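You operate a simulated robot arm through the tools that you are given. There is no shell and no other tool.

You are at the controls of a simulated robot arm. One attempt, no reset.

TASK
Mix vial Y7 on LOW, read its colour and put it back.
Fine: turn the mixer off again; low grey rack; leave the other vials alone.

It is judged by the outcome, as a careful person would: the job done as asked, and still so three seconds after it is handed in. It fails if anything else is knocked over, pushed out of place, dropped, spilled or broken.

THE ROBOT
A 7-joint arm with a two-finger gripper, fixed in place. Base frame: the origin is on the floor under the middle of its stand, x ahead of it, y to its left, z up; the work surface is at about z = 75.5. Lengths are in cm, angles in degrees, forces in N, time in s.
With the tool pointing down near the work surface it reaches from about 38 to 78 cm from the base axis. Its first joint turns from -143.0 to 143.0 degrees. Payload 2.45 kg.
The tool frame sits at the grasp point between the pads (the TCP): z along the fingers, y along the line on which they close. The tips reach 2.6 cm beyond it. The gripper opens to 9.6 cm; its body begins 6.9 cm behind the TCP.
Orientation is that of the tool frame in the base frame, as a unit quaternion [x, y, z, w]. With the fingers straight down and closing along the base's y, the tool's x points along the base's -x, its y along +y and its z along -z.

THE INTERFACE
- The arm moves only by the tool step_arm. Its argument "steps" is a list of rows, each a list of 7 numbers: the turn, a rotation vector about the tool's x, y, z in degrees, then the shift along the tool's x, y, z in cm, then the finger opening in cm, from 0 to 9.6. In form: [[wx, wy, wz, dx, dy, dz, claw], ...]. A call has 1 to 20 rows; each row shifts and turns the commanded pose from where the row before left it, along the tool's axes as they then stand. A row lasts 0.2 s, in which the tool goes at most 5 cm and 8.6 degrees; a call with a longer step from one row to the next is refused whole, and so is a gripper value outside its range. A pose out of reach is approached as far as the arm can. The call stops where the force on the tool passes 40 N (or 10 N more than at its start, if that is more) or the arm is blocked; 0.2 s more then pass. Each finger travels about 5 cm/s and halts on what it meets, pressing with about 44 N; the grip force reading is that of the motor and also rises with nothing between the fingers. The clock runs only during rows and for 0.2 s after the last one: add rows that do not move to give the fingers time. It gives the time, the measured TCP pose, the force on the tool (base axes), the opening and the grip force at its end, in the units of the frame above (readings bear some noise), with the torque about the TCP (base axes, N m) and any sound that the robot's microphone picked up.
- Cameras (640 x 400 px; columns grow to the right, rows downward): "scene" is fixed at [5.08, -65.11, 136.66]; the picture's right is [0.64, -0.77, 0.00], its down [-0.36, -0.30, -0.88] and it looks along [0.68, 0.56, -0.47] (base axes); focal length 314 px, centre (320, 200). "wrist" rides on the gripper at [8.2, 0.3, -9.8] in the tool frame; the picture's right is [-0.04, 1.00, 0.00], its down [-0.73, -0.03, -0.68] and it looks along [-0.68, -0.03, 0.73] (tool axes); focal length 256 px, centre (320, 200). There is no depth. A picture from a camera that has moved, and an enlarged one, comes with that camera's place and axes in the base frame and with its lens.
- capture(camera): a new picture of that camera. No time passes.
- lift_body(by): slides the trunk up (or, below 0, down) by that many cm; the arm rides with it, the base frame stays. It gives what a move gives, with no picture.
- zoom(camera, box): a new picture of the part [left, top, right, bottom] of that camera's present view, enlarged. No time passes.
- close_job(): hands the job in; it is judged then, once.

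Nothing tells you positions but the pictures and the camera data. Unless the task says otherwise, let go and move clear before handing in.

The tools are called by a JSON object that holds its "method" and its "body". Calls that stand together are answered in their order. step_arm: Moves the arm, as the interface text tells. Its arguments: {"type":"object","properties":{"steps":{"type":"array"}},"required":["steps"]} The other tools are called the same way: lift_body (by) moves the trunk up or down; capture (camera) takes a picture; zoom (camera, box) takes an enlarged picture of a part of a camera's view; close_job () hands the job in.

At the start:

```text
clock: 0.0
tool_pos: [38.75, -30.83, 114.51]
ee_rot: [-0.001, 1.0, 0.0, 0.0]
wrist_force: [0.5, 0.4, 0.8]
ft_torque: [-0.01, 0.01, 0.03]
gripper_width: 9.59
finger_force: 0.1
trunk travel left (down, up): [-55.0, 9.0]
```

scene: 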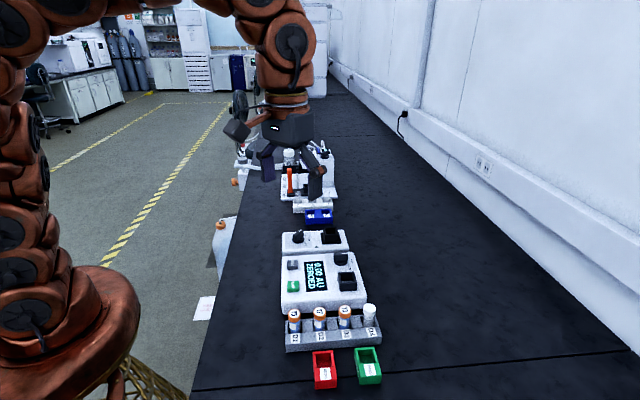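
wrist: 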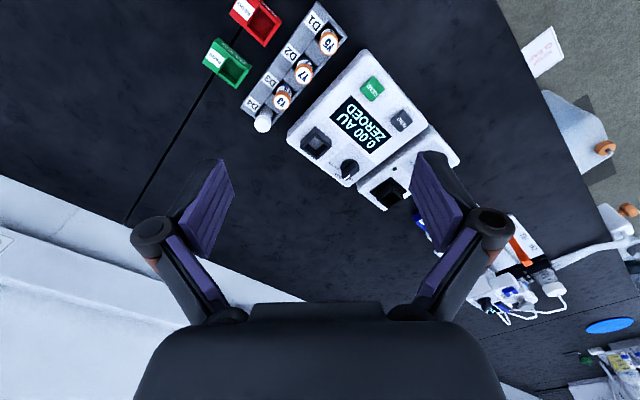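

I see a grey rack with vials (slots D1–D4), a photometer with a "ZEROED 0.00 AU" display, and what may be the mixer behind it. I'll look closer at all of them before moving.

{"method": "zoom", "body": {"camera": "scene", "box": [260, 220, 400, 390]}}

{"method": "zoom", "body": {"camera": "scene", "box": [220, 130, 360, 250]}}

{"method": "zoom", "body": {"camera": "wrist", "box": [190, 0, 360, 140]}}

{"method": "zoom", "body": {"camera": "wrist", "box": [280, 40, 480, 220]}}

{"method": "zoom", "body": {"camera": "wrist", "box": [400, 180, 640, 400]}}

```text
2.35 times, centred on (330, 305) of scene
camera zoom: at [5.08, -65.11, 136.66], right [0.64, -0.77, 0.0], down [-0.36, -0.3, -0.88], along [0.68, 0.56, -0.47], focal length 740 px, centre (296, -47)
```

zoom: 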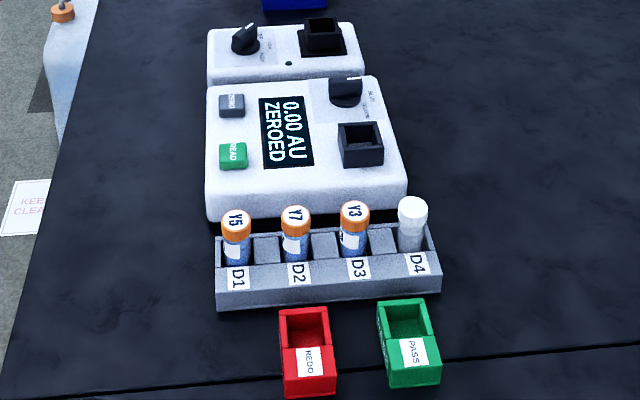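

```text
3.33 times, centred on (290, 190) of scene
camera zoom: at [5.08, -65.11, 136.66], right [0.64, -0.77, 0.0], down [-0.36, -0.3, -0.88], along [0.68, 0.56, -0.47], focal length 1048 px, centre (420, 233)
```

zoom: 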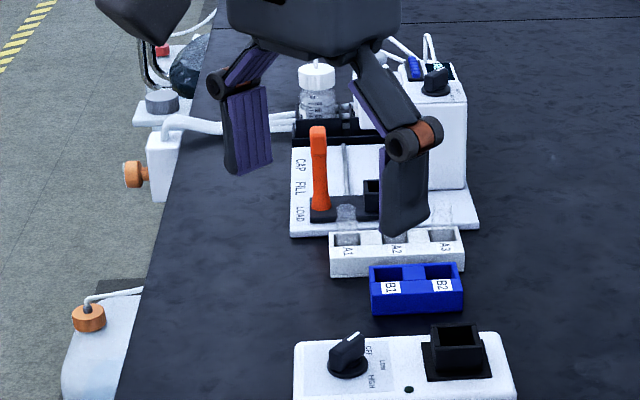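

```text
2.86 times, centred on (275, 70) of wrist
camera zoom: at [30.54, -30.41, 124.32], right [0.04, 1.0, 0.0], down [0.73, -0.03, 0.68], along [0.68, -0.03, -0.73], focal length 731 px, centre (449, 571)
```

zoom: 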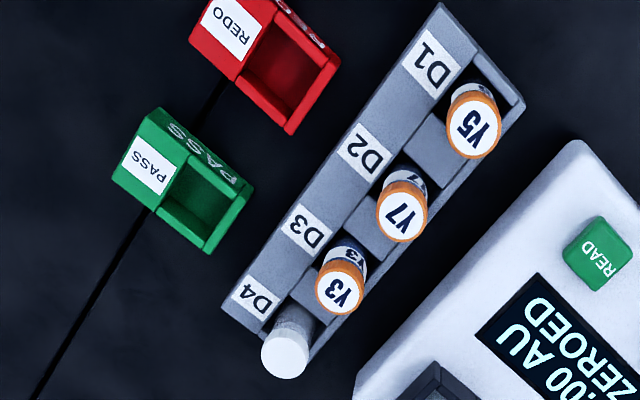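

```text
2.22 times, centred on (380, 130) of wrist
camera zoom: at [30.54, -30.41, 124.32], right [0.04, 1.0, 0.0], down [0.73, -0.03, 0.68], along [0.68, -0.03, -0.73], focal length 569 px, centre (187, 356)
```

zoom: 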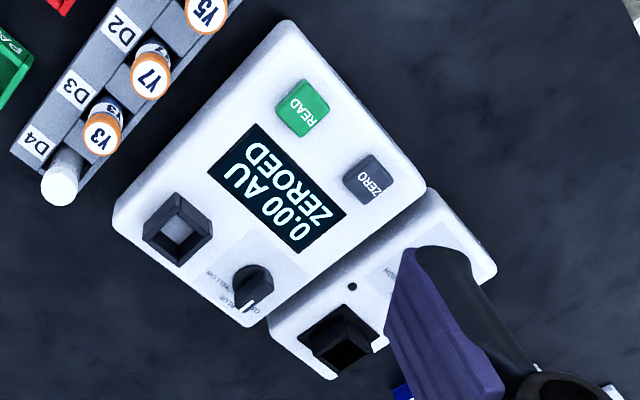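

```text
1.82 times, centred on (520, 290) of wrist
camera zoom: at [30.54, -30.41, 124.32], right [0.04, 1.0, 0.0], down [0.73, -0.03, 0.68], along [0.68, -0.03, -0.73], focal length 465 px, centre (-44, 36)
```

zoom: 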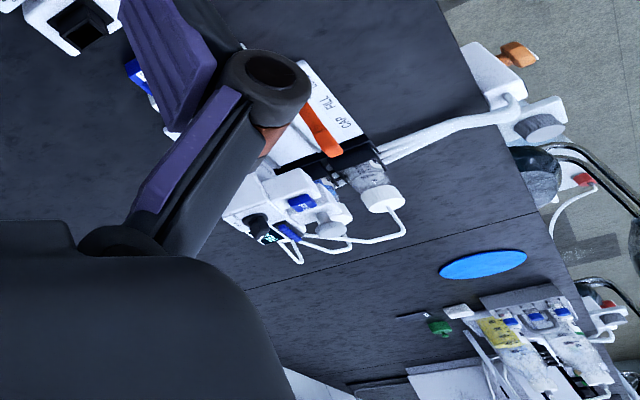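

The rack D1–D4 is closest to the scene camera. Y7 is in D2 at about (42.7, -33.8), the photometer is behind it, and the OFF/LOW/HIGH mixer is behind that, near (65, -13). I'll turn the tool to line up with the bench and take closer pictures.

{"method": "step_arm", "body": {"steps": [[0, 0, 8.4, 0, 0, 0, 9.6], [0, 0, 8.4, 0, 0, 0, 9.6], [0, 0, 8.4, 0, 0, 0, 9.6], [0, 0, 8.4, 0, 0, 0, 9.6], [0, 0, 8.4, 0, 0, 0, 9.6], [0, 0, 8, 0, 0, 0, 9.6], [0, 0, 0, 0, 0, 0, 9.6]]}}

{"method": "capture", "body": {"camera": "wrist"}}

{"method": "capture", "body": {"camera": "scene"}}

```text
clock: 1.6
tool_pos: [38.64, -30.89, 114.57]
ee_rot: [0.422, 0.907, 0.0, 0.0]
wrist_force: [0.4, 0.3, 0.1]
ft_torque: [-0.01, 0.0, 0.0]
gripper_width: 9.6
finger_force: 0.1
trunk travel left (down, up): [-55.0, 9.0]
```

```text
taken
camera wrist: at [33.7, -24.29, 124.3], right [0.79, 0.61, 0.0], down [0.45, -0.58, 0.68], along [0.41, -0.54, -0.73], focal length 256 px, centre (320, 200)
```

wrist: 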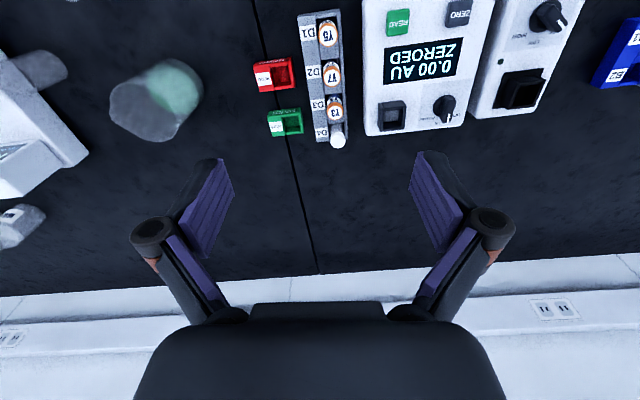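

```text
taken
```

scene: 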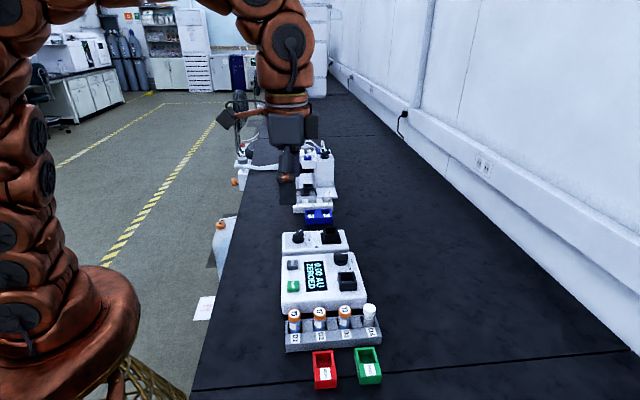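

The tool is nearly square to the bench now. I'll zoom in on the rack and the instruments to measure positions and read the knob labels.

{"method": "zoom", "body": {"camera": "wrist", "box": [240, 0, 400, 160]}}

{"method": "zoom", "body": {"camera": "wrist", "box": [360, 0, 600, 140]}}

{"method": "zoom", "body": {"camera": "scene", "box": [270, 220, 380, 290]}}

{"method": "zoom", "body": {"camera": "scene", "box": [275, 290, 395, 390]}}

```text
2.50 times, centred on (320, 80) of wrist
camera zoom: at [33.7, -24.29, 124.3], right [0.79, 0.61, 0.0], down [0.45, -0.58, 0.68], along [0.41, -0.54, -0.73], focal length 640 px, centre (320, 500)
```

zoom: 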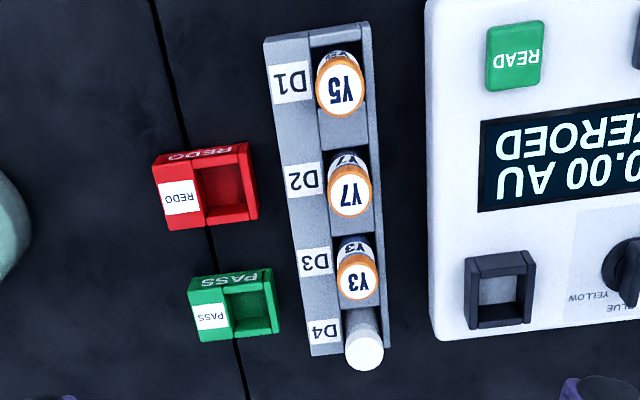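

```text
2.67 times, centred on (480, 70) of wrist
camera zoom: at [33.7, -24.29, 124.3], right [0.79, 0.61, 0.0], down [0.45, -0.58, 0.68], along [0.41, -0.54, -0.73], focal length 683 px, centre (-107, 547)
```

zoom: 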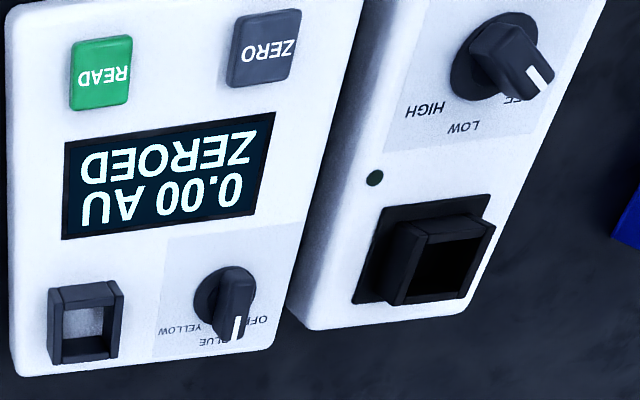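

```text
5.71 times, centred on (325, 255) of scene
camera zoom: at [5.08, -65.11, 136.66], right [0.64, -0.77, 0.0], down [-0.36, -0.3, -0.88], along [0.68, 0.56, -0.47], focal length 1796 px, centre (291, -114)
```

zoom: 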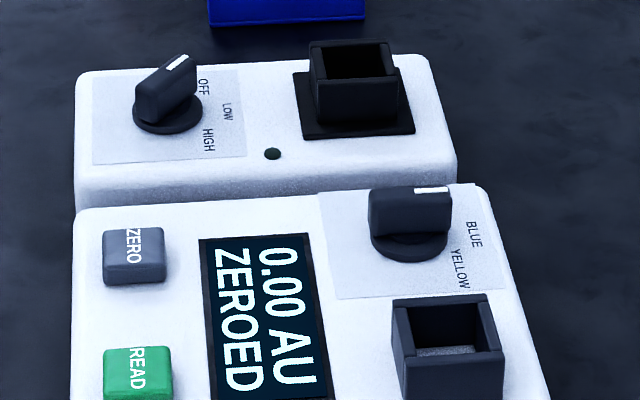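

```text
4.00 times, centred on (335, 340) of scene
camera zoom: at [5.08, -65.11, 136.66], right [0.64, -0.77, 0.0], down [-0.36, -0.3, -0.88], along [0.68, 0.56, -0.47], focal length 1257 px, centre (260, -360)
```

zoom: 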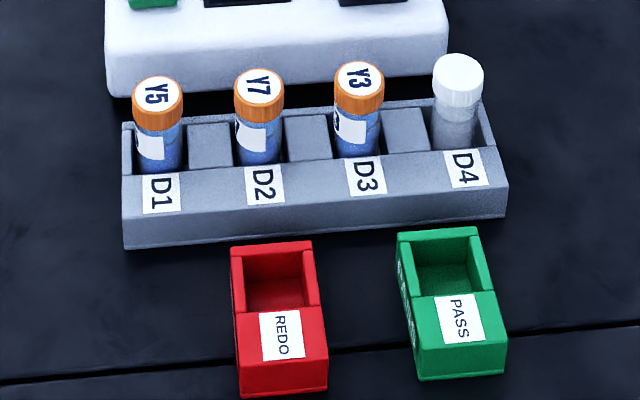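

The bench line runs at 45° in the base frame, and the vials are about 5.5 cm apart with cap tops near z = 82.8. I'll straighten the tool to that line and move over the photometer and mixer for close-ups of the knobs.

{"method": "step_arm", "body": {"steps": [[0, 0, -4.9, 0, 0, 0, 9.6], [0, 0, 0, -1.26, 2.66, 2.0, 9.6], [0, 0, 0, -1.26, 2.66, 2.0, 9.6], [0, 0, 0, -1.26, 2.66, 2.0, 9.6], [0, 0, 0, -1.26, 2.66, 2.0, 9.6], [0, 0, 0, -1.26, 2.66, 2.0, 9.6], [0, 0, 0, -1.26, 2.66, 2.0, 9.6], [0, 0, 0, -1.26, 2.66, 2.0, 9.6], [0, 0, 0, 0, 0, 0, 9.6]]}}

{"method": "capture", "body": {"camera": "wrist"}}

{"method": "capture", "body": {"camera": "scene"}}

```text
clock: 3.6
tool_pos: [58.31, -23.79, 100.73]
ee_rot: [0.384, 0.923, -0.001, 0.0]
wrist_force: [0.2, 0.0, 0.2]
ft_torque: [0.0, 0.03, -0.04]
gripper_width: 9.6
finger_force: 0.1
trunk travel left (down, up): [-55.0, 9.0]
```

```text
taken
camera wrist: at [52.64, -17.68, 110.43], right [0.74, 0.68, 0.0], down [0.5, -0.54, 0.68], along [0.46, -0.5, -0.73], focal length 256 px, centre (320, 200)
```

wrist: 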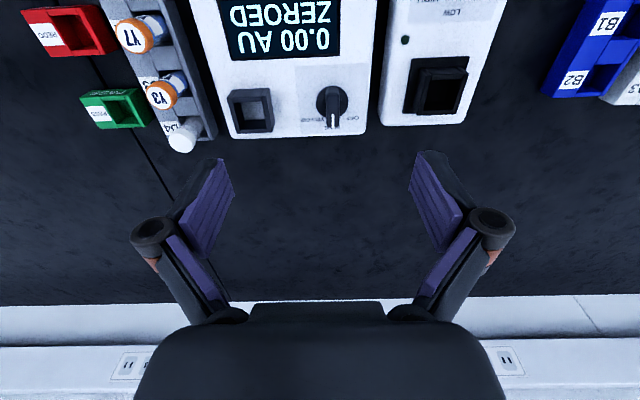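

```text
taken
```

scene: 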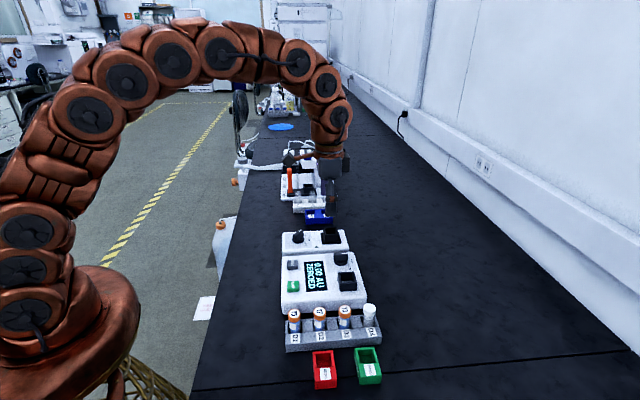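

{"method": "zoom", "body": {"camera": "wrist", "box": [200, 60, 380, 150]}}

{"method": "zoom", "body": {"camera": "wrist", "box": [360, 0, 520, 140]}}

{"method": "zoom", "body": {"camera": "wrist", "box": [80, 0, 240, 160]}}

```text
3.56 times, centred on (290, 105) of wrist
camera zoom: at [52.64, -17.68, 110.43], right [0.74, 0.68, 0.0], down [0.5, -0.54, 0.68], along [0.46, -0.5, -0.73], focal length 910 px, centre (427, 538)
```

zoom: 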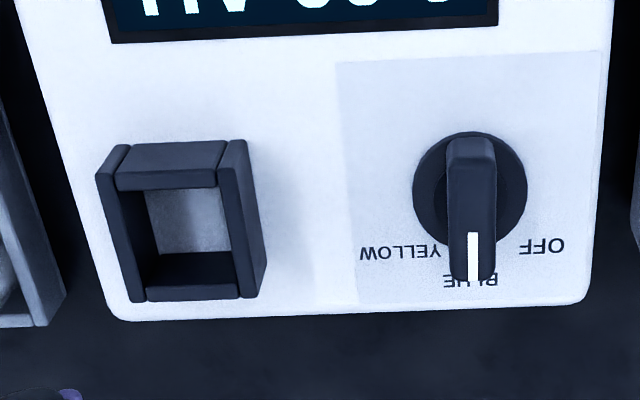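

```text
2.86 times, centred on (440, 70) of wrist
camera zoom: at [52.64, -17.68, 110.43], right [0.74, 0.68, 0.0], down [0.5, -0.54, 0.68], along [0.46, -0.5, -0.73], focal length 731 px, centre (-23, 571)
```

zoom: 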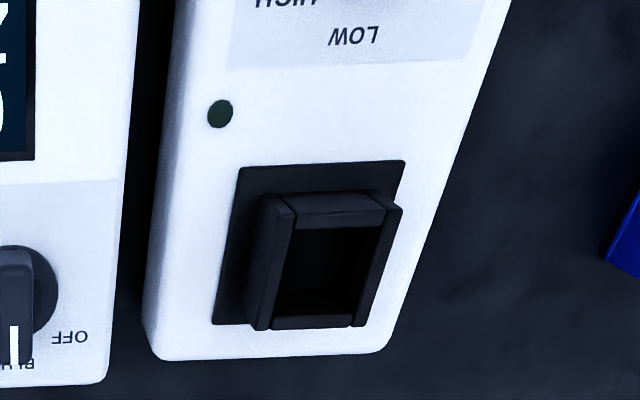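

```text
2.50 times, centred on (160, 80) of wrist
camera zoom: at [52.64, -17.68, 110.43], right [0.74, 0.68, 0.0], down [0.5, -0.54, 0.68], along [0.46, -0.5, -0.73], focal length 640 px, centre (720, 500)
```

zoom: 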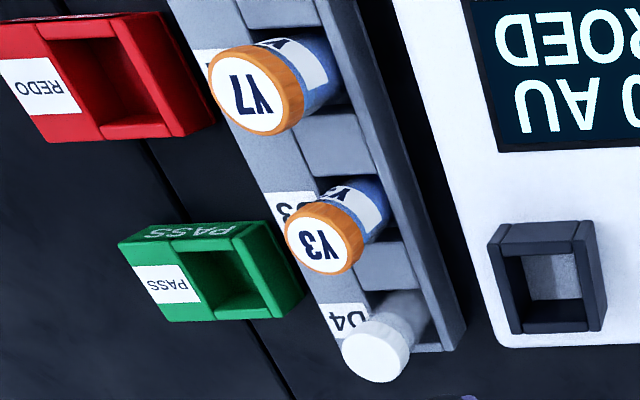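

The photometer filter points at BLUE and is zeroed there, so I'll leave it, and the mixer knob is at OFF. I put Y7 at about (42.9, -33.5), the photometer well at (55.4, -32.2) and the mixer well at (69.2, -16.5). Next I go above Y7 to refine its position.

{"method": "step_arm", "body": {"steps": [[0, 0, 0, 0.8, -3.55, 0, 9.6], [0, 0, 0, 0.8, -3.55, 0, 9.6], [0, 0, 0, 0.8, -3.55, 0, 9.6], [0, 0, 0, 0.8, -3.55, 0, 9.6], [0, 0, 0, 0.78, -3.57, 0, 9.6], [0, 0, 0, 0, 0, 2.9, 9.6], [0, 0, 0, 0, 0, 2.9, 9.6], [0, 0, 0, 0, 0, 2.9, 9.6], [0, 0, 0, 0, 0, 0, 9.6]]}}

{"method": "capture", "body": {"camera": "wrist"}}

{"method": "zoom", "body": {"camera": "scene", "box": [240, 200, 420, 390]}}

```text
clock: 5.6
tool_pos: [42.79, -33.64, 91.76]
ee_rot: [0.384, 0.923, 0.0, 0.0]
wrist_force: [-0.5, -0.5, -0.1]
ft_torque: [-0.01, 0.03, -0.02]
gripper_width: 9.58
finger_force: 0.1
trunk travel left (down, up): [-55.0, 9.0]
```

```text
taken
camera wrist: at [37.27, -27.56, 101.59], right [0.74, 0.68, 0.0], down [0.5, -0.54, 0.68], along [0.46, -0.5, -0.73], focal length 256 px, centre (320, 200)
```

wrist: 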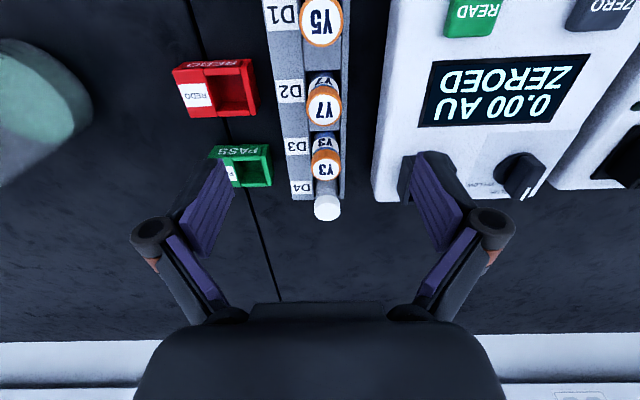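

```text
2.11 times, centred on (330, 295) of scene
camera zoom: at [5.08, -65.11, 136.66], right [0.64, -0.77, 0.0], down [-0.36, -0.3, -0.88], along [0.68, 0.56, -0.47], focal length 662 px, centre (299, 0)
```

zoom: 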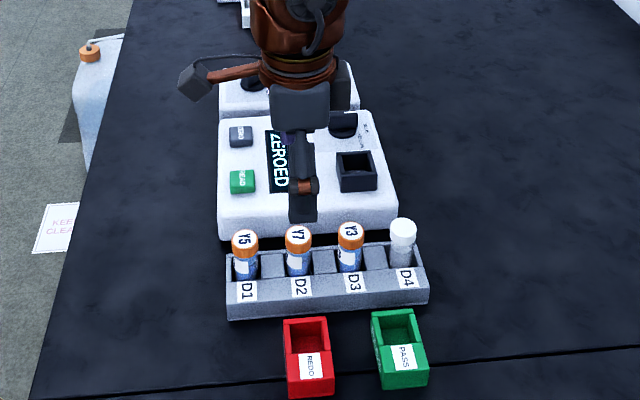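

{"method": "zoom", "body": {"camera": "wrist", "box": [260, 40, 400, 180]}}

{"method": "zoom", "body": {"camera": "scene", "box": [280, 290, 390, 360]}}

```text
2.86 times, centred on (330, 110) of wrist
camera zoom: at [37.27, -27.56, 101.59], right [0.74, 0.68, 0.0], down [0.5, -0.54, 0.68], along [0.46, -0.5, -0.73], focal length 731 px, centre (291, 457)
```

zoom: 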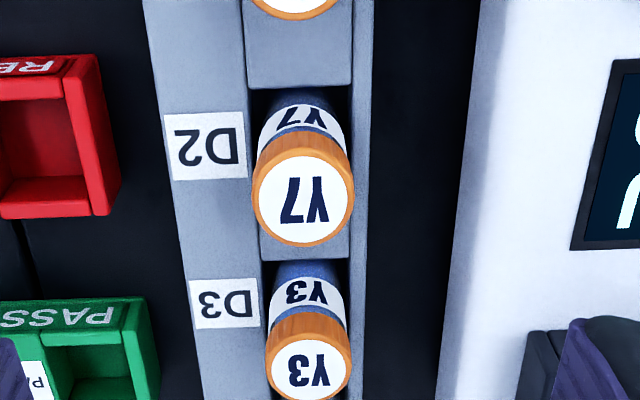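

```text
5.71 times, centred on (335, 325) of scene
camera zoom: at [5.08, -65.11, 136.66], right [0.64, -0.77, 0.0], down [-0.36, -0.3, -0.88], along [0.68, 0.56, -0.47], focal length 1796 px, centre (234, -514)
```

zoom: 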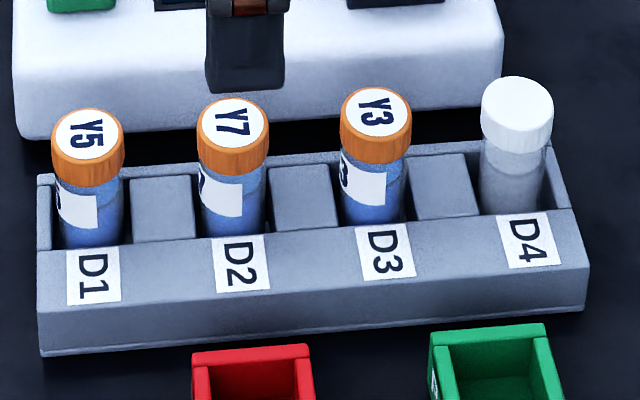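

Y7's cap centre works out to (43.3, -33.55), with the cap top near 82.2 and the rack top near 78.5. I'll narrow the fingers, centre over it and go part of the way down to check alignment before gripping the cap.

{"method": "step_arm", "body": {"steps": [[0, 0, 0, -0.275, 0.4, 0, 5.2], [0, 0, 0, 0, 0, 0, 5.2], [0, 0, 0, 0, 0, 0, 5.2], [0, 0, 0, 0, 0, 2.0, 5.2], [0, 0, 0, 0, 0, 2.0, 5.2], [0, 0, 0, 0, 0, 1.5, 5.2], [0, 0, 0, 0, 0, 0, 5.2]]}}

{"method": "capture", "body": {"camera": "wrist"}}

{"method": "zoom", "body": {"camera": "scene", "box": [260, 250, 400, 360]}}

```text
clock: 7.2
tool_pos: [43.3, -33.56, 86.33]
ee_rot: [0.383, 0.924, 0.0, 0.0]
wrist_force: [0.8, -0.3, 0.6]
ft_torque: [-0.01, 0.0, -0.04]
gripper_width: 5.19
finger_force: 0.1
trunk travel left (down, up): [-55.0, 9.0]
```

```text
taken
camera wrist: at [37.73, -27.55, 96.06], right [0.74, 0.68, 0.0], down [0.5, -0.54, 0.68], along [0.46, -0.5, -0.73], focal length 256 px, centre (320, 200)
```

wrist: 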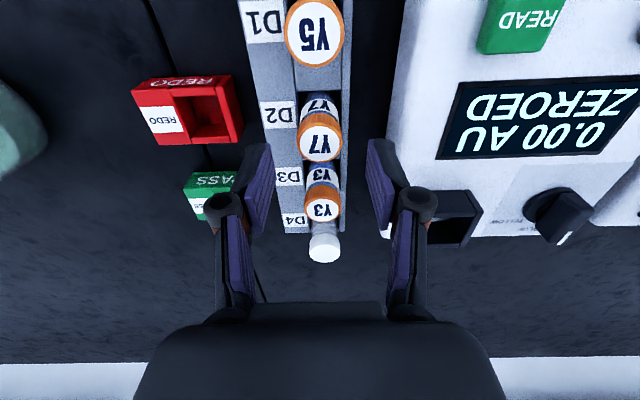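

```text
3.64 times, centred on (330, 305) of scene
camera zoom: at [5.08, -65.11, 136.66], right [0.64, -0.77, 0.0], down [-0.36, -0.3, -0.88], along [0.68, 0.56, -0.47], focal length 1143 px, centre (284, -182)
```

zoom: 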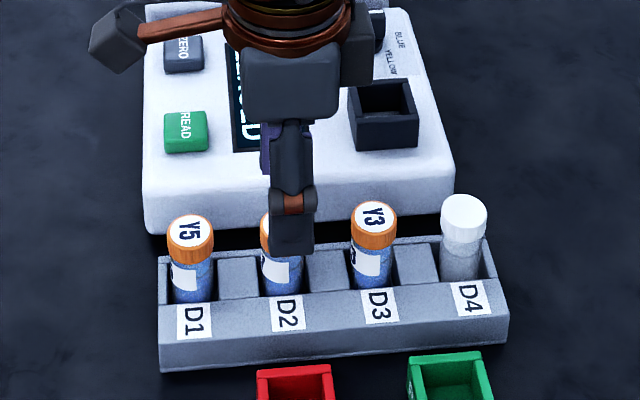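

{"method": "zoom", "body": {"camera": "wrist", "box": [240, 60, 400, 220]}}

```text
2.50 times, centred on (320, 140) of wrist
camera zoom: at [37.73, -27.55, 96.06], right [0.74, 0.68, 0.0], down [0.5, -0.54, 0.68], along [0.46, -0.5, -0.73], focal length 640 px, centre (320, 350)
```

zoom: 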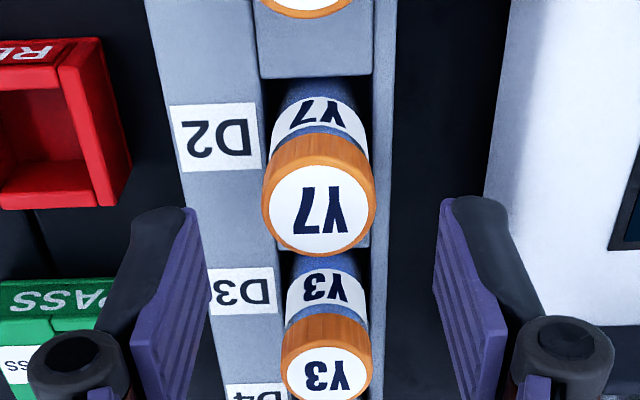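

Alignment is good: the cap centre sits on the tool axis and midway between the pads. I'll descend so the tips cover only the cap, then close.

{"method": "step_arm", "body": {"steps": [[0, 0, 0, 0, 0, 1.5, 5.2], [0, 0, 0, 0, 0, 1.6, 5.2], [0, 0, 0, 0, 0, 0, 5.2], [0, 0, 0, 0, 0, 0, 1.5], [0, 0, 0, 0, 0, 0, 1.5], [0, 0, 0, 0, 0, 0, 1.5], [0, 0, 0, 0, 0, 0, 1.5]]}}

{"method": "capture", "body": {"camera": "wrist"}}

{"method": "zoom", "body": {"camera": "scene", "box": [260, 250, 400, 360]}}

```text
clock: 8.8
tool_pos: [43.24, -33.53, 83.1]
ee_rot: [0.383, 0.924, -0.001, 0.0]
wrist_force: [-0.5, 0.2, 0.7]
ft_torque: [-0.02, 0.01, -0.03]
gripper_width: 2.53
finger_force: 44.0
trunk travel left (down, up): [-55.0, 9.0]
```

```text
taken
camera wrist: at [37.67, -27.46, 92.98], right [0.74, 0.68, 0.0], down [0.5, -0.54, 0.68], along [0.46, -0.5, -0.73], focal length 256 px, centre (320, 200)
```

wrist: 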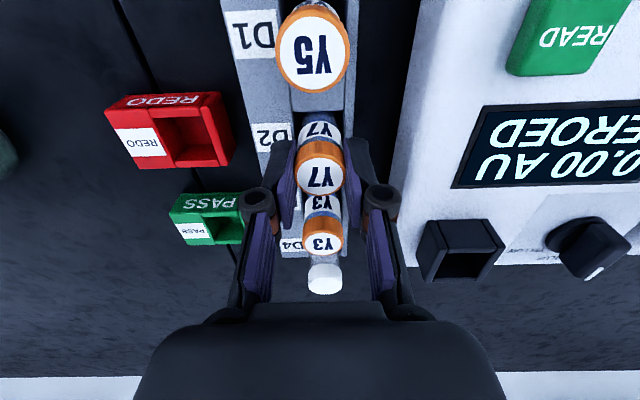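

```text
3.64 times, centred on (330, 305) of scene
camera zoom: at [5.08, -65.11, 136.66], right [0.64, -0.77, 0.0], down [-0.36, -0.3, -0.88], along [0.68, 0.56, -0.47], focal length 1143 px, centre (284, -182)
```

zoom: 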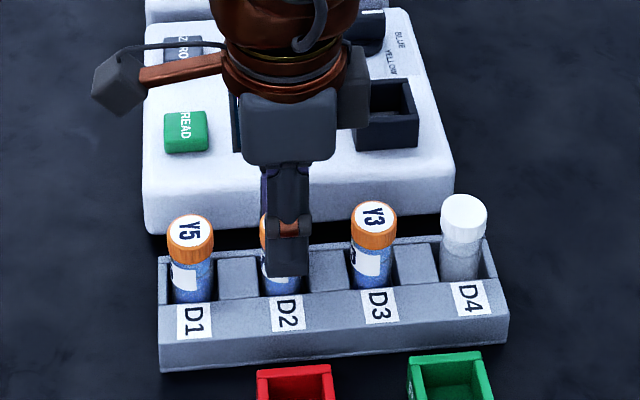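

The cap is gripped (opening 2.53, 44 N). I'll lift it straight up out of D2.

{"method": "step_arm", "body": {"steps": [[0, 0, 0, 0, 0, -0.8, 1.5], [0, 0, 0, 0, 0, -1.5, 1.5], [0, 0, 0, 0, 0, -2.0, 1.5], [0, 0, 0, 0, 0, -2.5, 1.5], [0, 0, 0, 0, 0, -2.5, 1.5], [0, 0, 0, 0, 0, -2.7, 1.5], [0, 0, 0, 0, 0, 0, 1.5]]}}

{"method": "capture", "body": {"camera": "wrist"}}

{"method": "zoom", "body": {"camera": "scene", "box": [240, 210, 400, 360]}}

```text
clock: 10.4
tool_pos: [43.15, -33.61, 95.22]
ee_rot: [0.383, 0.924, 0.0, -0.001]
wrist_force: [0.4, 0.4, -0.1]
ft_torque: [-0.01, 0.02, 0.01]
gripper_width: 2.5
finger_force: 44.0
trunk travel left (down, up): [-55.0, 9.0]
```

```text
taken
camera wrist: at [37.58, -27.47, 105.1], right [0.74, 0.68, 0.0], down [0.5, -0.54, 0.68], along [0.46, -0.5, -0.73], focal length 256 px, centre (320, 200)
```

wrist: 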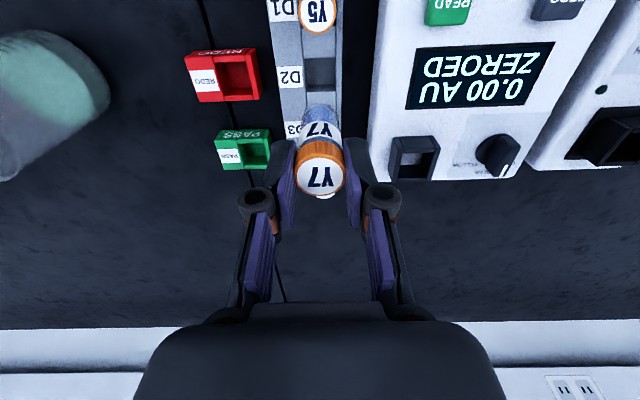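

```text
2.67 times, centred on (320, 285) of scene
camera zoom: at [5.08, -65.11, 136.66], right [0.64, -0.77, 0.0], down [-0.36, -0.3, -0.88], along [0.68, 0.56, -0.47], focal length 838 px, centre (320, -27)
```

zoom: 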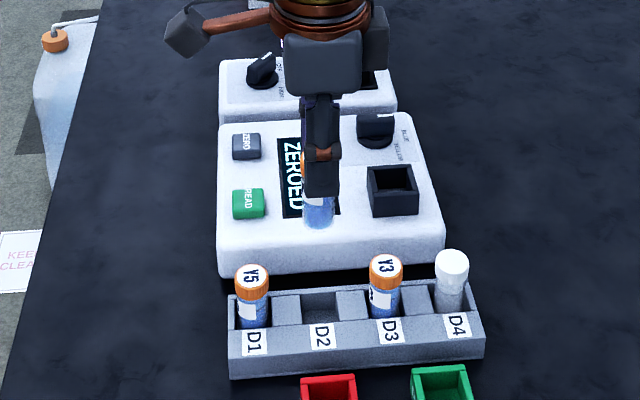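

Y7 is out of the rack and hanging straight, with its bottom near z = 87.5. I'll carry it over the mixer well, well above every rim.

{"method": "step_arm", "body": {"steps": [[0, 0, 0, -0.3, 1.5, 0, 1.5], [0, 0, 0, -0.696, 3.4, 0, 1.5], [0, 0, 0, -0.696, 3.4, 0, 1.5], [0, 0, 0, -0.696, 3.4, 0, 1.5], [0, 0, 0, -0.696, 3.4, 0, 1.5], [0, 0, 0, -0.696, 3.4, 0, 1.5], [0, 0, 0, -0.696, 3.4, 0, 1.5], [0, 0, 0, -0.696, 3.4, 0, 1.5], [0, 0, 0, -0.696, 3.4, 0, 1.5], [0, 0, 0, -0.39, 1.88, 0, 1.5], [0, 0, 0, 0, 0, 0, 1.5], [0, 0, 0, 0, 0, 0, 1.5]]}}

{"method": "capture", "body": {"camera": "wrist"}}

{"method": "zoom", "body": {"camera": "scene", "box": [260, 160, 390, 270]}}

```text
clock: 13.0
tool_pos: [69.22, -16.5, 95.29]
ee_rot: [0.383, 0.924, -0.001, 0.0]
wrist_force: [0.7, 0.3, -1.1]
ft_torque: [0.0, 0.0, 0.01]
gripper_width: 2.53
finger_force: 44.0
trunk travel left (down, up): [-55.0, 9.0]
```

```text
taken
camera wrist: at [63.77, -10.4, 105.14], right [0.74, 0.68, 0.0], down [0.5, -0.54, 0.68], along [0.46, -0.5, -0.73], focal length 256 px, centre (320, 200)
```

wrist: 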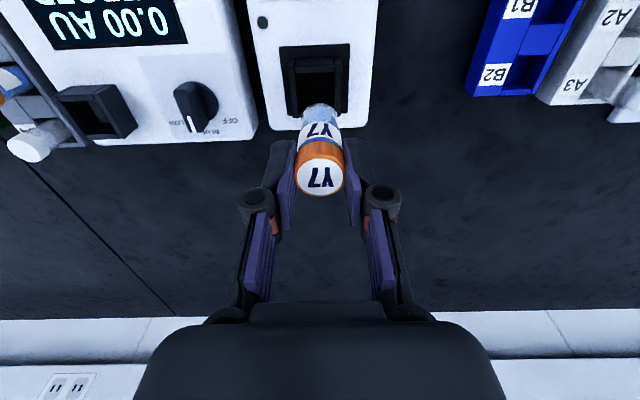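

```text
3.64 times, centred on (325, 215) of scene
camera zoom: at [5.08, -65.11, 136.66], right [0.64, -0.77, 0.0], down [-0.36, -0.3, -0.88], along [0.68, 0.56, -0.47], focal length 1143 px, centre (302, 146)
```

zoom: 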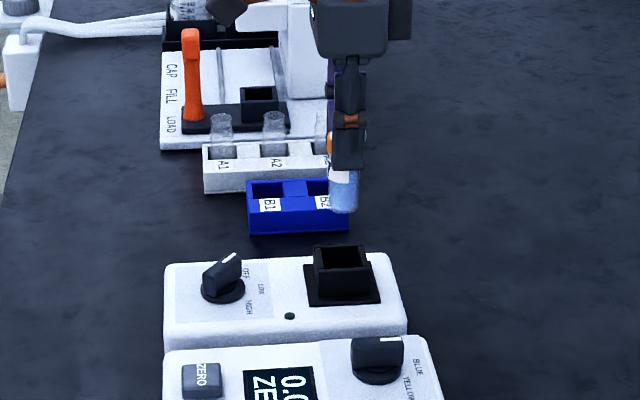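

{"method": "zoom", "body": {"camera": "wrist", "box": [250, 30, 390, 130]}}

{"method": "zoom", "body": {"camera": "scene", "box": [310, 200, 370, 250]}}

```text
4.00 times, centred on (320, 80) of wrist
camera zoom: at [63.77, -10.4, 105.14], right [0.74, 0.68, 0.0], down [0.5, -0.54, 0.68], along [0.46, -0.5, -0.73], focal length 1024 px, centre (320, 680)
```

zoom: 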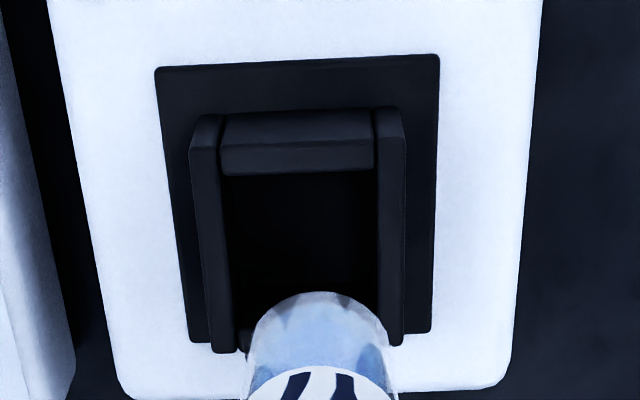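

```text
8.00 times, centred on (340, 225) of scene
camera zoom: at [5.08, -65.11, 136.66], right [0.64, -0.77, 0.0], down [-0.36, -0.3, -0.88], along [0.68, 0.56, -0.47], focal length 2515 px, centre (160, 0)
```

zoom: 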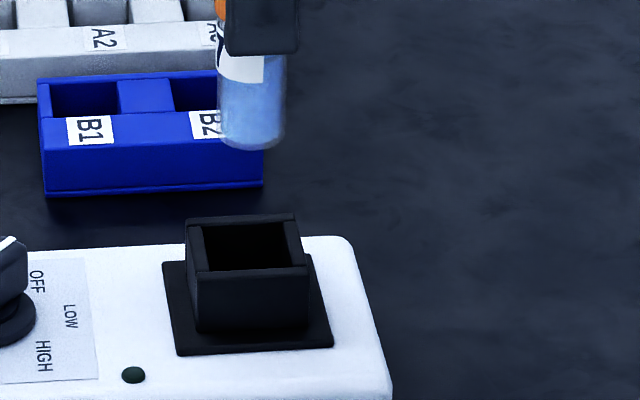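

The wrist view shows the well centre about 0.4 cm to the near side of the vial's axis, with the rim at about z = 83.5. I'll shift by that much and lower it part of the way for another check.

{"method": "step_arm", "body": {"steps": [[0, 0, 0, 0.13, -0.4, 0, 1.5], [0, 0, 0, 0, 0, 1.5, 1.5], [0, 0, 0, 0, 0, 1.5, 1.5], [0, 0, 0, 0, 0, 0, 1.5]]}}

{"method": "zoom", "body": {"camera": "wrist", "box": [250, 60, 390, 160]}}

{"method": "zoom", "body": {"camera": "scene", "box": [310, 200, 370, 250]}}

```text
clock: 14.0
tool_pos: [69.0, -16.64, 92.33]
ee_rot: [0.384, 0.923, 0.0, 0.0]
wrist_force: [0.5, -0.4, -0.3]
ft_torque: [-0.02, -0.03, -0.04]
gripper_width: 2.54
finger_force: 43.5
trunk travel left (down, up): [-55.0, 9.0]
```

```text
4.00 times, centred on (320, 110) of wrist
camera zoom: at [63.43, -10.59, 102.12], right [0.74, 0.68, 0.0], down [0.5, -0.54, 0.68], along [0.46, -0.5, -0.73], focal length 1024 px, centre (320, 560)
```

zoom: 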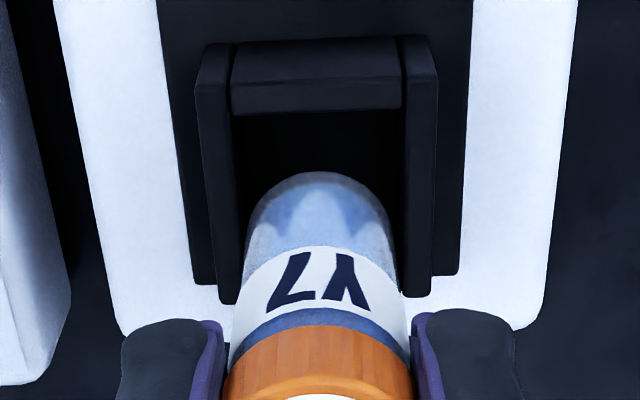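

```text
8.00 times, centred on (340, 225) of scene
camera zoom: at [5.08, -65.11, 136.66], right [0.64, -0.77, 0.0], down [-0.36, -0.3, -0.88], along [0.68, 0.56, -0.47], focal length 2515 px, centre (160, 0)
```

zoom: 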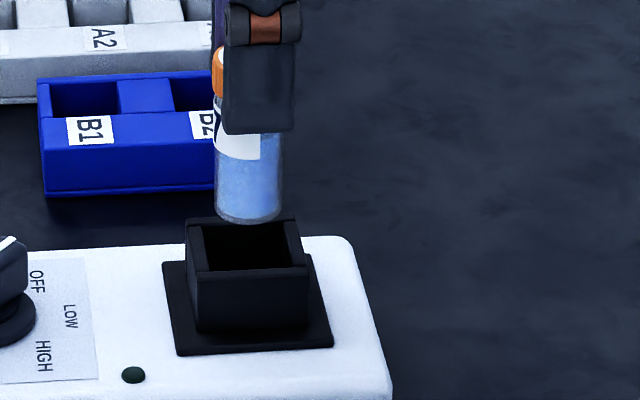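

The vial is now centred over the well in both views. I'll lower it slowly into the well.

{"method": "step_arm", "body": {"steps": [[0, 0, 0, 0, 0, 0.7, 1.5], [0, 0, 0, 0, 0, 0.7, 1.5], [0, 0, 0, 0, 0, 0.6, 1.5], [0, 0, 0, 0, 0, 0.5, 1.5], [0, 0, 0, 0, 0, 0, 1.5]]}}

{"method": "zoom", "body": {"camera": "wrist", "box": [250, 80, 390, 180]}}

{"method": "zoom", "body": {"camera": "scene", "box": [310, 200, 370, 250]}}

```text
clock: 15.2
tool_pos: [68.89, -16.61, 89.82]
ee_rot: [0.383, 0.924, 0.001, 0.0]
wrist_force: [-1.0, -0.2, -0.5]
ft_torque: [0.0, -0.01, -0.04]
gripper_width: 2.56
finger_force: 44.8
trunk travel left (down, up): [-55.0, 9.0]
```

```text
4.00 times, centred on (320, 130) of wrist
camera zoom: at [63.37, -10.52, 99.63], right [0.74, 0.68, 0.0], down [0.5, -0.54, 0.68], along [0.46, -0.5, -0.73], focal length 1024 px, centre (320, 480)
```

zoom: 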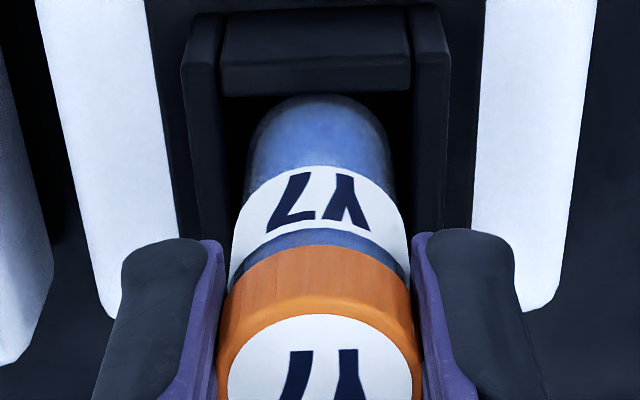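

```text
8.00 times, centred on (340, 225) of scene
camera zoom: at [5.08, -65.11, 136.66], right [0.64, -0.77, 0.0], down [-0.36, -0.3, -0.88], along [0.68, 0.56, -0.47], focal length 2515 px, centre (160, 0)
```

zoom: 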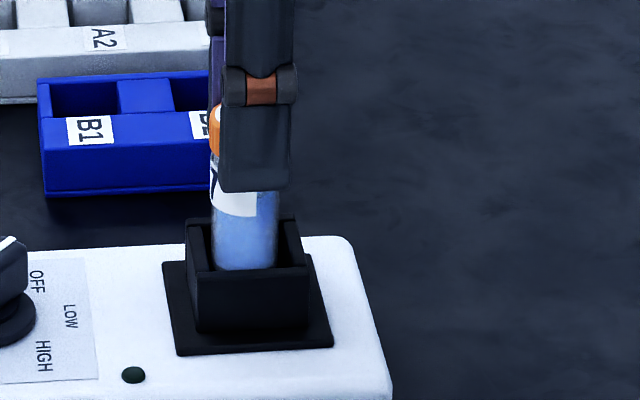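

{"method": "step_arm", "body": {"steps": [[0, 0, 0, 0, 0, 0.5, 1.5], [0, 0, 0, 0, 0, 0.4, 1.5], [0, 0, 0, 0, 0, 0.3, 1.5], [0, 0, 0, 0, 0, 0, 1.5]]}}

{"method": "zoom", "body": {"camera": "scene", "box": [310, 200, 370, 250]}}

{"method": "zoom", "body": {"camera": "wrist", "box": [250, 80, 390, 180]}}

```text
clock: 16.2
tool_pos: [68.99, -16.6, 88.62]
ee_rot: [0.383, 0.924, 0.001, 0.0]
wrist_force: [-0.9, 0.7, 0.5]
ft_torque: [-0.02, -0.02, 0.01]
gripper_width: 2.52
finger_force: 44.1
trunk travel left (down, up): [-55.0, 9.0]
```

```text
8.00 times, centred on (340, 225) of scene
camera zoom: at [5.08, -65.11, 136.66], right [0.64, -0.77, 0.0], down [-0.36, -0.3, -0.88], along [0.68, 0.56, -0.47], focal length 2515 px, centre (160, 0)
```

zoom: 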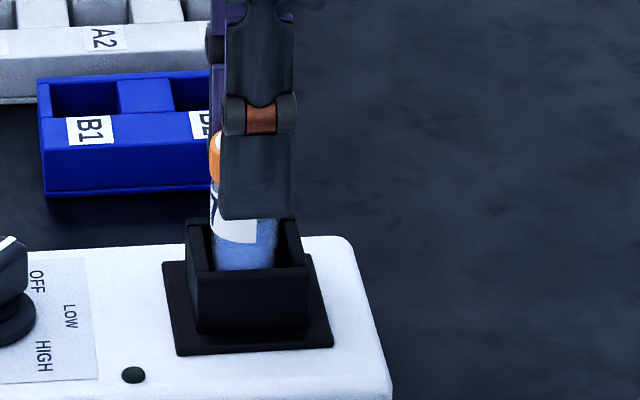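

```text
4.00 times, centred on (320, 130) of wrist
camera zoom: at [63.44, -10.49, 98.4], right [0.74, 0.68, 0.0], down [0.5, -0.54, 0.68], along [0.46, -0.5, -0.73], focal length 1024 px, centre (320, 480)
```

zoom: 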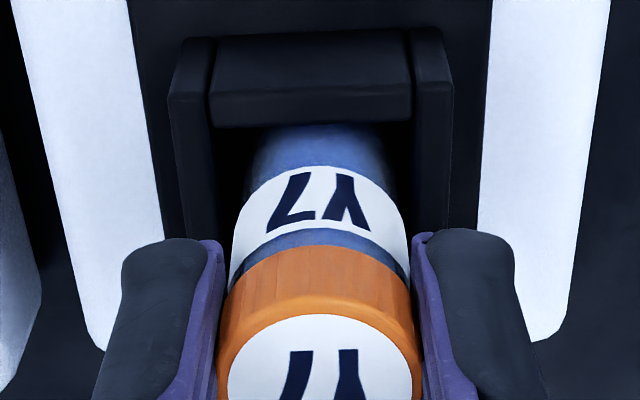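

{"method": "step_arm", "body": {"steps": [[0, 0, 0, 0, 0, 0.3, 1.5], [0, 0, 0, 0, 0, 0.3, 1.5], [0, 0, 0, 0, 0, 0, 1.5]]}}

{"method": "zoom", "body": {"camera": "scene", "box": [310, 200, 370, 250]}}

```text
clock: 17.0
tool_pos: [68.97, -16.66, 88.04]
ee_rot: [0.384, 0.923, 0.001, 0.001]
wrist_force: [-1.1, 0.8, 14.8]
ft_torque: [0.1, 0.08, 0.0]
gripper_width: 2.51
finger_force: 43.8
trunk travel left (down, up): [-55.0, 9.0]
```

```text
8.00 times, centred on (340, 225) of scene
camera zoom: at [5.08, -65.11, 136.66], right [0.64, -0.77, 0.0], down [-0.36, -0.3, -0.88], along [0.68, 0.56, -0.47], focal length 2515 px, centre (160, 0)
```

zoom: 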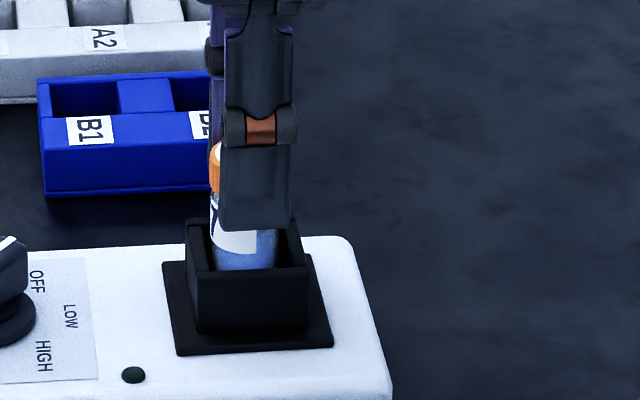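

The vial met the well floor (15 N upward at TCP z = 88.0). I'll ease off, open the fingers and rise straight up.

{"method": "step_arm", "body": {"steps": [[0, 0, 0, 0, 0, -0.08, 1.5], [0, 0, 0, 0, 0, 0, 3.2], [0, 0, 0, 0, 0, 0, 4.6], [0, 0, 0, 0, 0, 0, 4.6], [0, 0, 0, 0, 0, 0, 4.6]]}}

{"method": "capture", "body": {"camera": "wrist"}}

{"method": "zoom", "body": {"camera": "scene", "box": [310, 200, 370, 250]}}

```text
clock: 18.2
tool_pos: [68.95, -16.58, 87.96]
ee_rot: [0.384, 0.923, 0.0, 0.0]
wrist_force: [0.5, 0.5, 0.8]
ft_torque: [-0.03, 0.01, 0.0]
gripper_width: 4.61
finger_force: 0.0
trunk travel left (down, up): [-55.0, 9.0]
```

```text
taken
camera wrist: at [63.41, -10.54, 97.85], right [0.74, 0.68, 0.0], down [0.5, -0.54, 0.68], along [0.46, -0.5, -0.73], focal length 256 px, centre (320, 200)
```

wrist: 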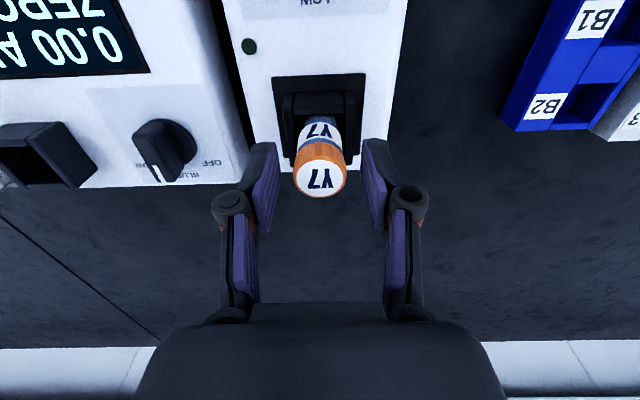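

```text
8.00 times, centred on (340, 225) of scene
camera zoom: at [5.08, -65.11, 136.66], right [0.64, -0.77, 0.0], down [-0.36, -0.3, -0.88], along [0.68, 0.56, -0.47], focal length 2515 px, centre (160, 0)
```

zoom: 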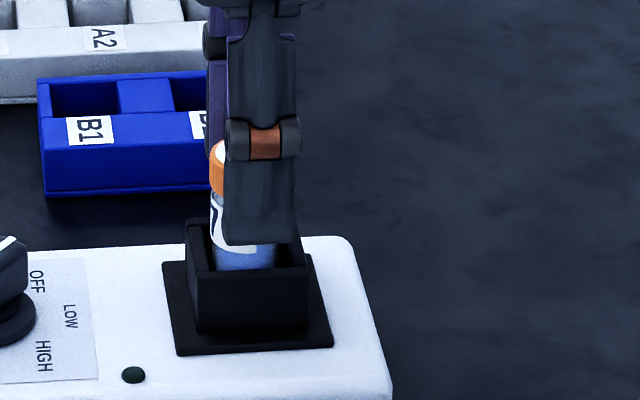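

Y7 is standing in the mixer well. I'll rise clear and move over the mixer knob to look at it closely.

{"method": "step_arm", "body": {"steps": [[0, 0, 0, 0, 0, -1.5, 4.6], [0, 0, 0, 0, 0, -2.5, 4.6], [0, 0, 0, 0, 0, -2.5, 4.6], [0, 0, 0, 0, 0, -2.5, 4.6], [0, 0, 0, 2.4, 0.09, 0, 4.6], [0, 0, 0, 2.4, 0.09, 0, 4.6], [0, 0, 0, 2.4, 0.09, 0, 4.6], [0, 0, 0, 2.49, 0.08, 0, 4.6], [0, 0, 0, 0, 0, 0, 4.6]]}}

{"method": "capture", "body": {"camera": "wrist"}}

{"method": "zoom", "body": {"camera": "scene", "box": [270, 190, 370, 270]}}

```text
clock: 20.2
tool_pos: [62.42, -9.54, 97.07]
ee_rot: [0.384, 0.924, 0.0, 0.0]
wrist_force: [-0.5, 0.7, -0.2]
ft_torque: [0.02, 0.02, 0.0]
gripper_width: 4.59
finger_force: 0.1
trunk travel left (down, up): [-55.0, 9.0]
```

```text
taken
camera wrist: at [56.84, -3.51, 106.85], right [0.74, 0.68, 0.0], down [0.5, -0.54, 0.68], along [0.46, -0.5, -0.73], focal length 256 px, centre (320, 200)
```

wrist: 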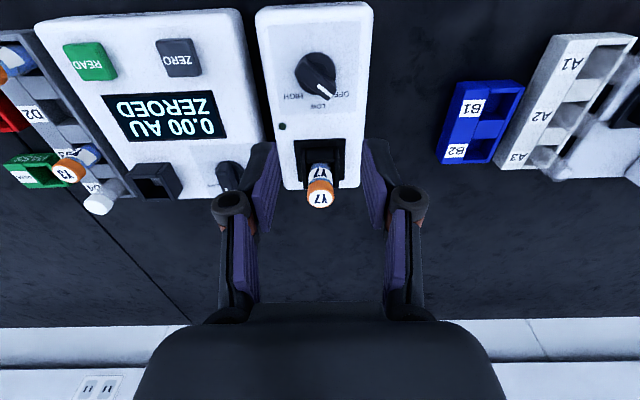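

```text
5.00 times, centred on (320, 230) of scene
camera zoom: at [5.08, -65.11, 136.66], right [0.64, -0.77, 0.0], down [-0.36, -0.3, -0.88], along [0.68, 0.56, -0.47], focal length 1572 px, centre (320, 50)
```

zoom: 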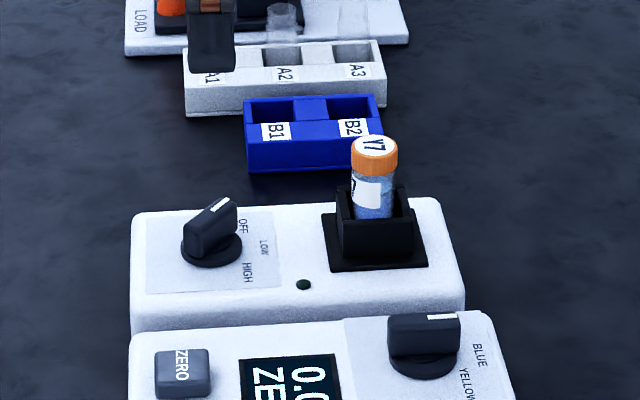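

{"method": "zoom", "body": {"camera": "wrist", "box": [260, 30, 380, 120]}}

{"method": "zoom", "body": {"camera": "scene", "box": [285, 220, 335, 260]}}

{"method": "zoom", "body": {"camera": "wrist", "box": [30, 0, 270, 210]}}

```text
4.44 times, centred on (320, 75) of wrist
camera zoom: at [56.84, -3.51, 106.85], right [0.74, 0.68, 0.0], down [0.5, -0.54, 0.68], along [0.46, -0.5, -0.73], focal length 1138 px, centre (320, 756)
```

zoom: 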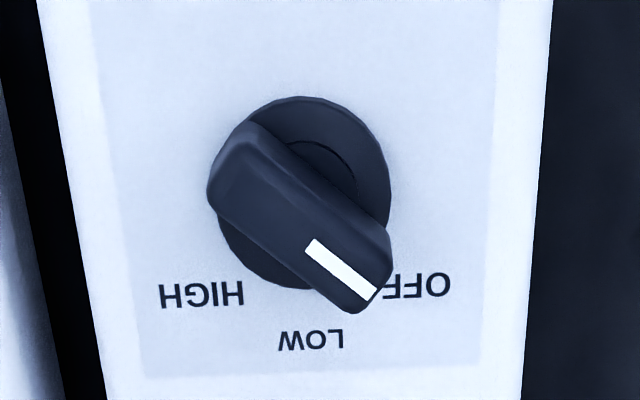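

```text
10.00 times, centred on (310, 240) of scene
camera zoom: at [5.08, -65.11, 136.66], right [0.64, -0.77, 0.0], down [-0.36, -0.3, -0.88], along [0.68, 0.56, -0.47], focal length 3143 px, centre (420, -200)
```

zoom: 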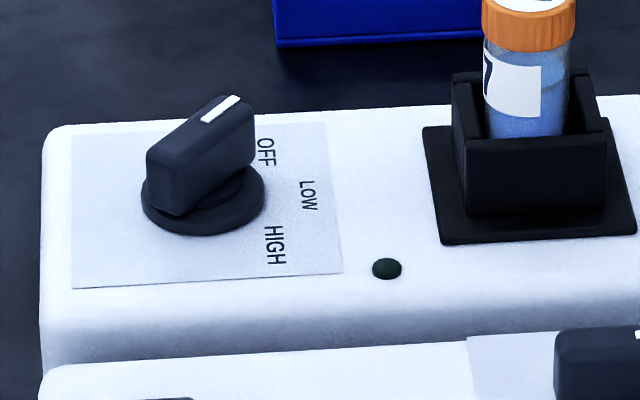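

```text
1.90 times, centred on (150, 105) of wrist
camera zoom: at [56.84, -3.51, 106.85], right [0.74, 0.68, 0.0], down [0.5, -0.54, 0.68], along [0.46, -0.5, -0.73], focal length 488 px, centre (644, 381)
```

zoom: 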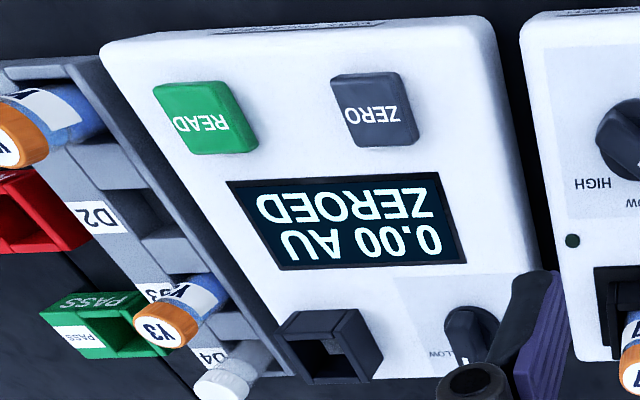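

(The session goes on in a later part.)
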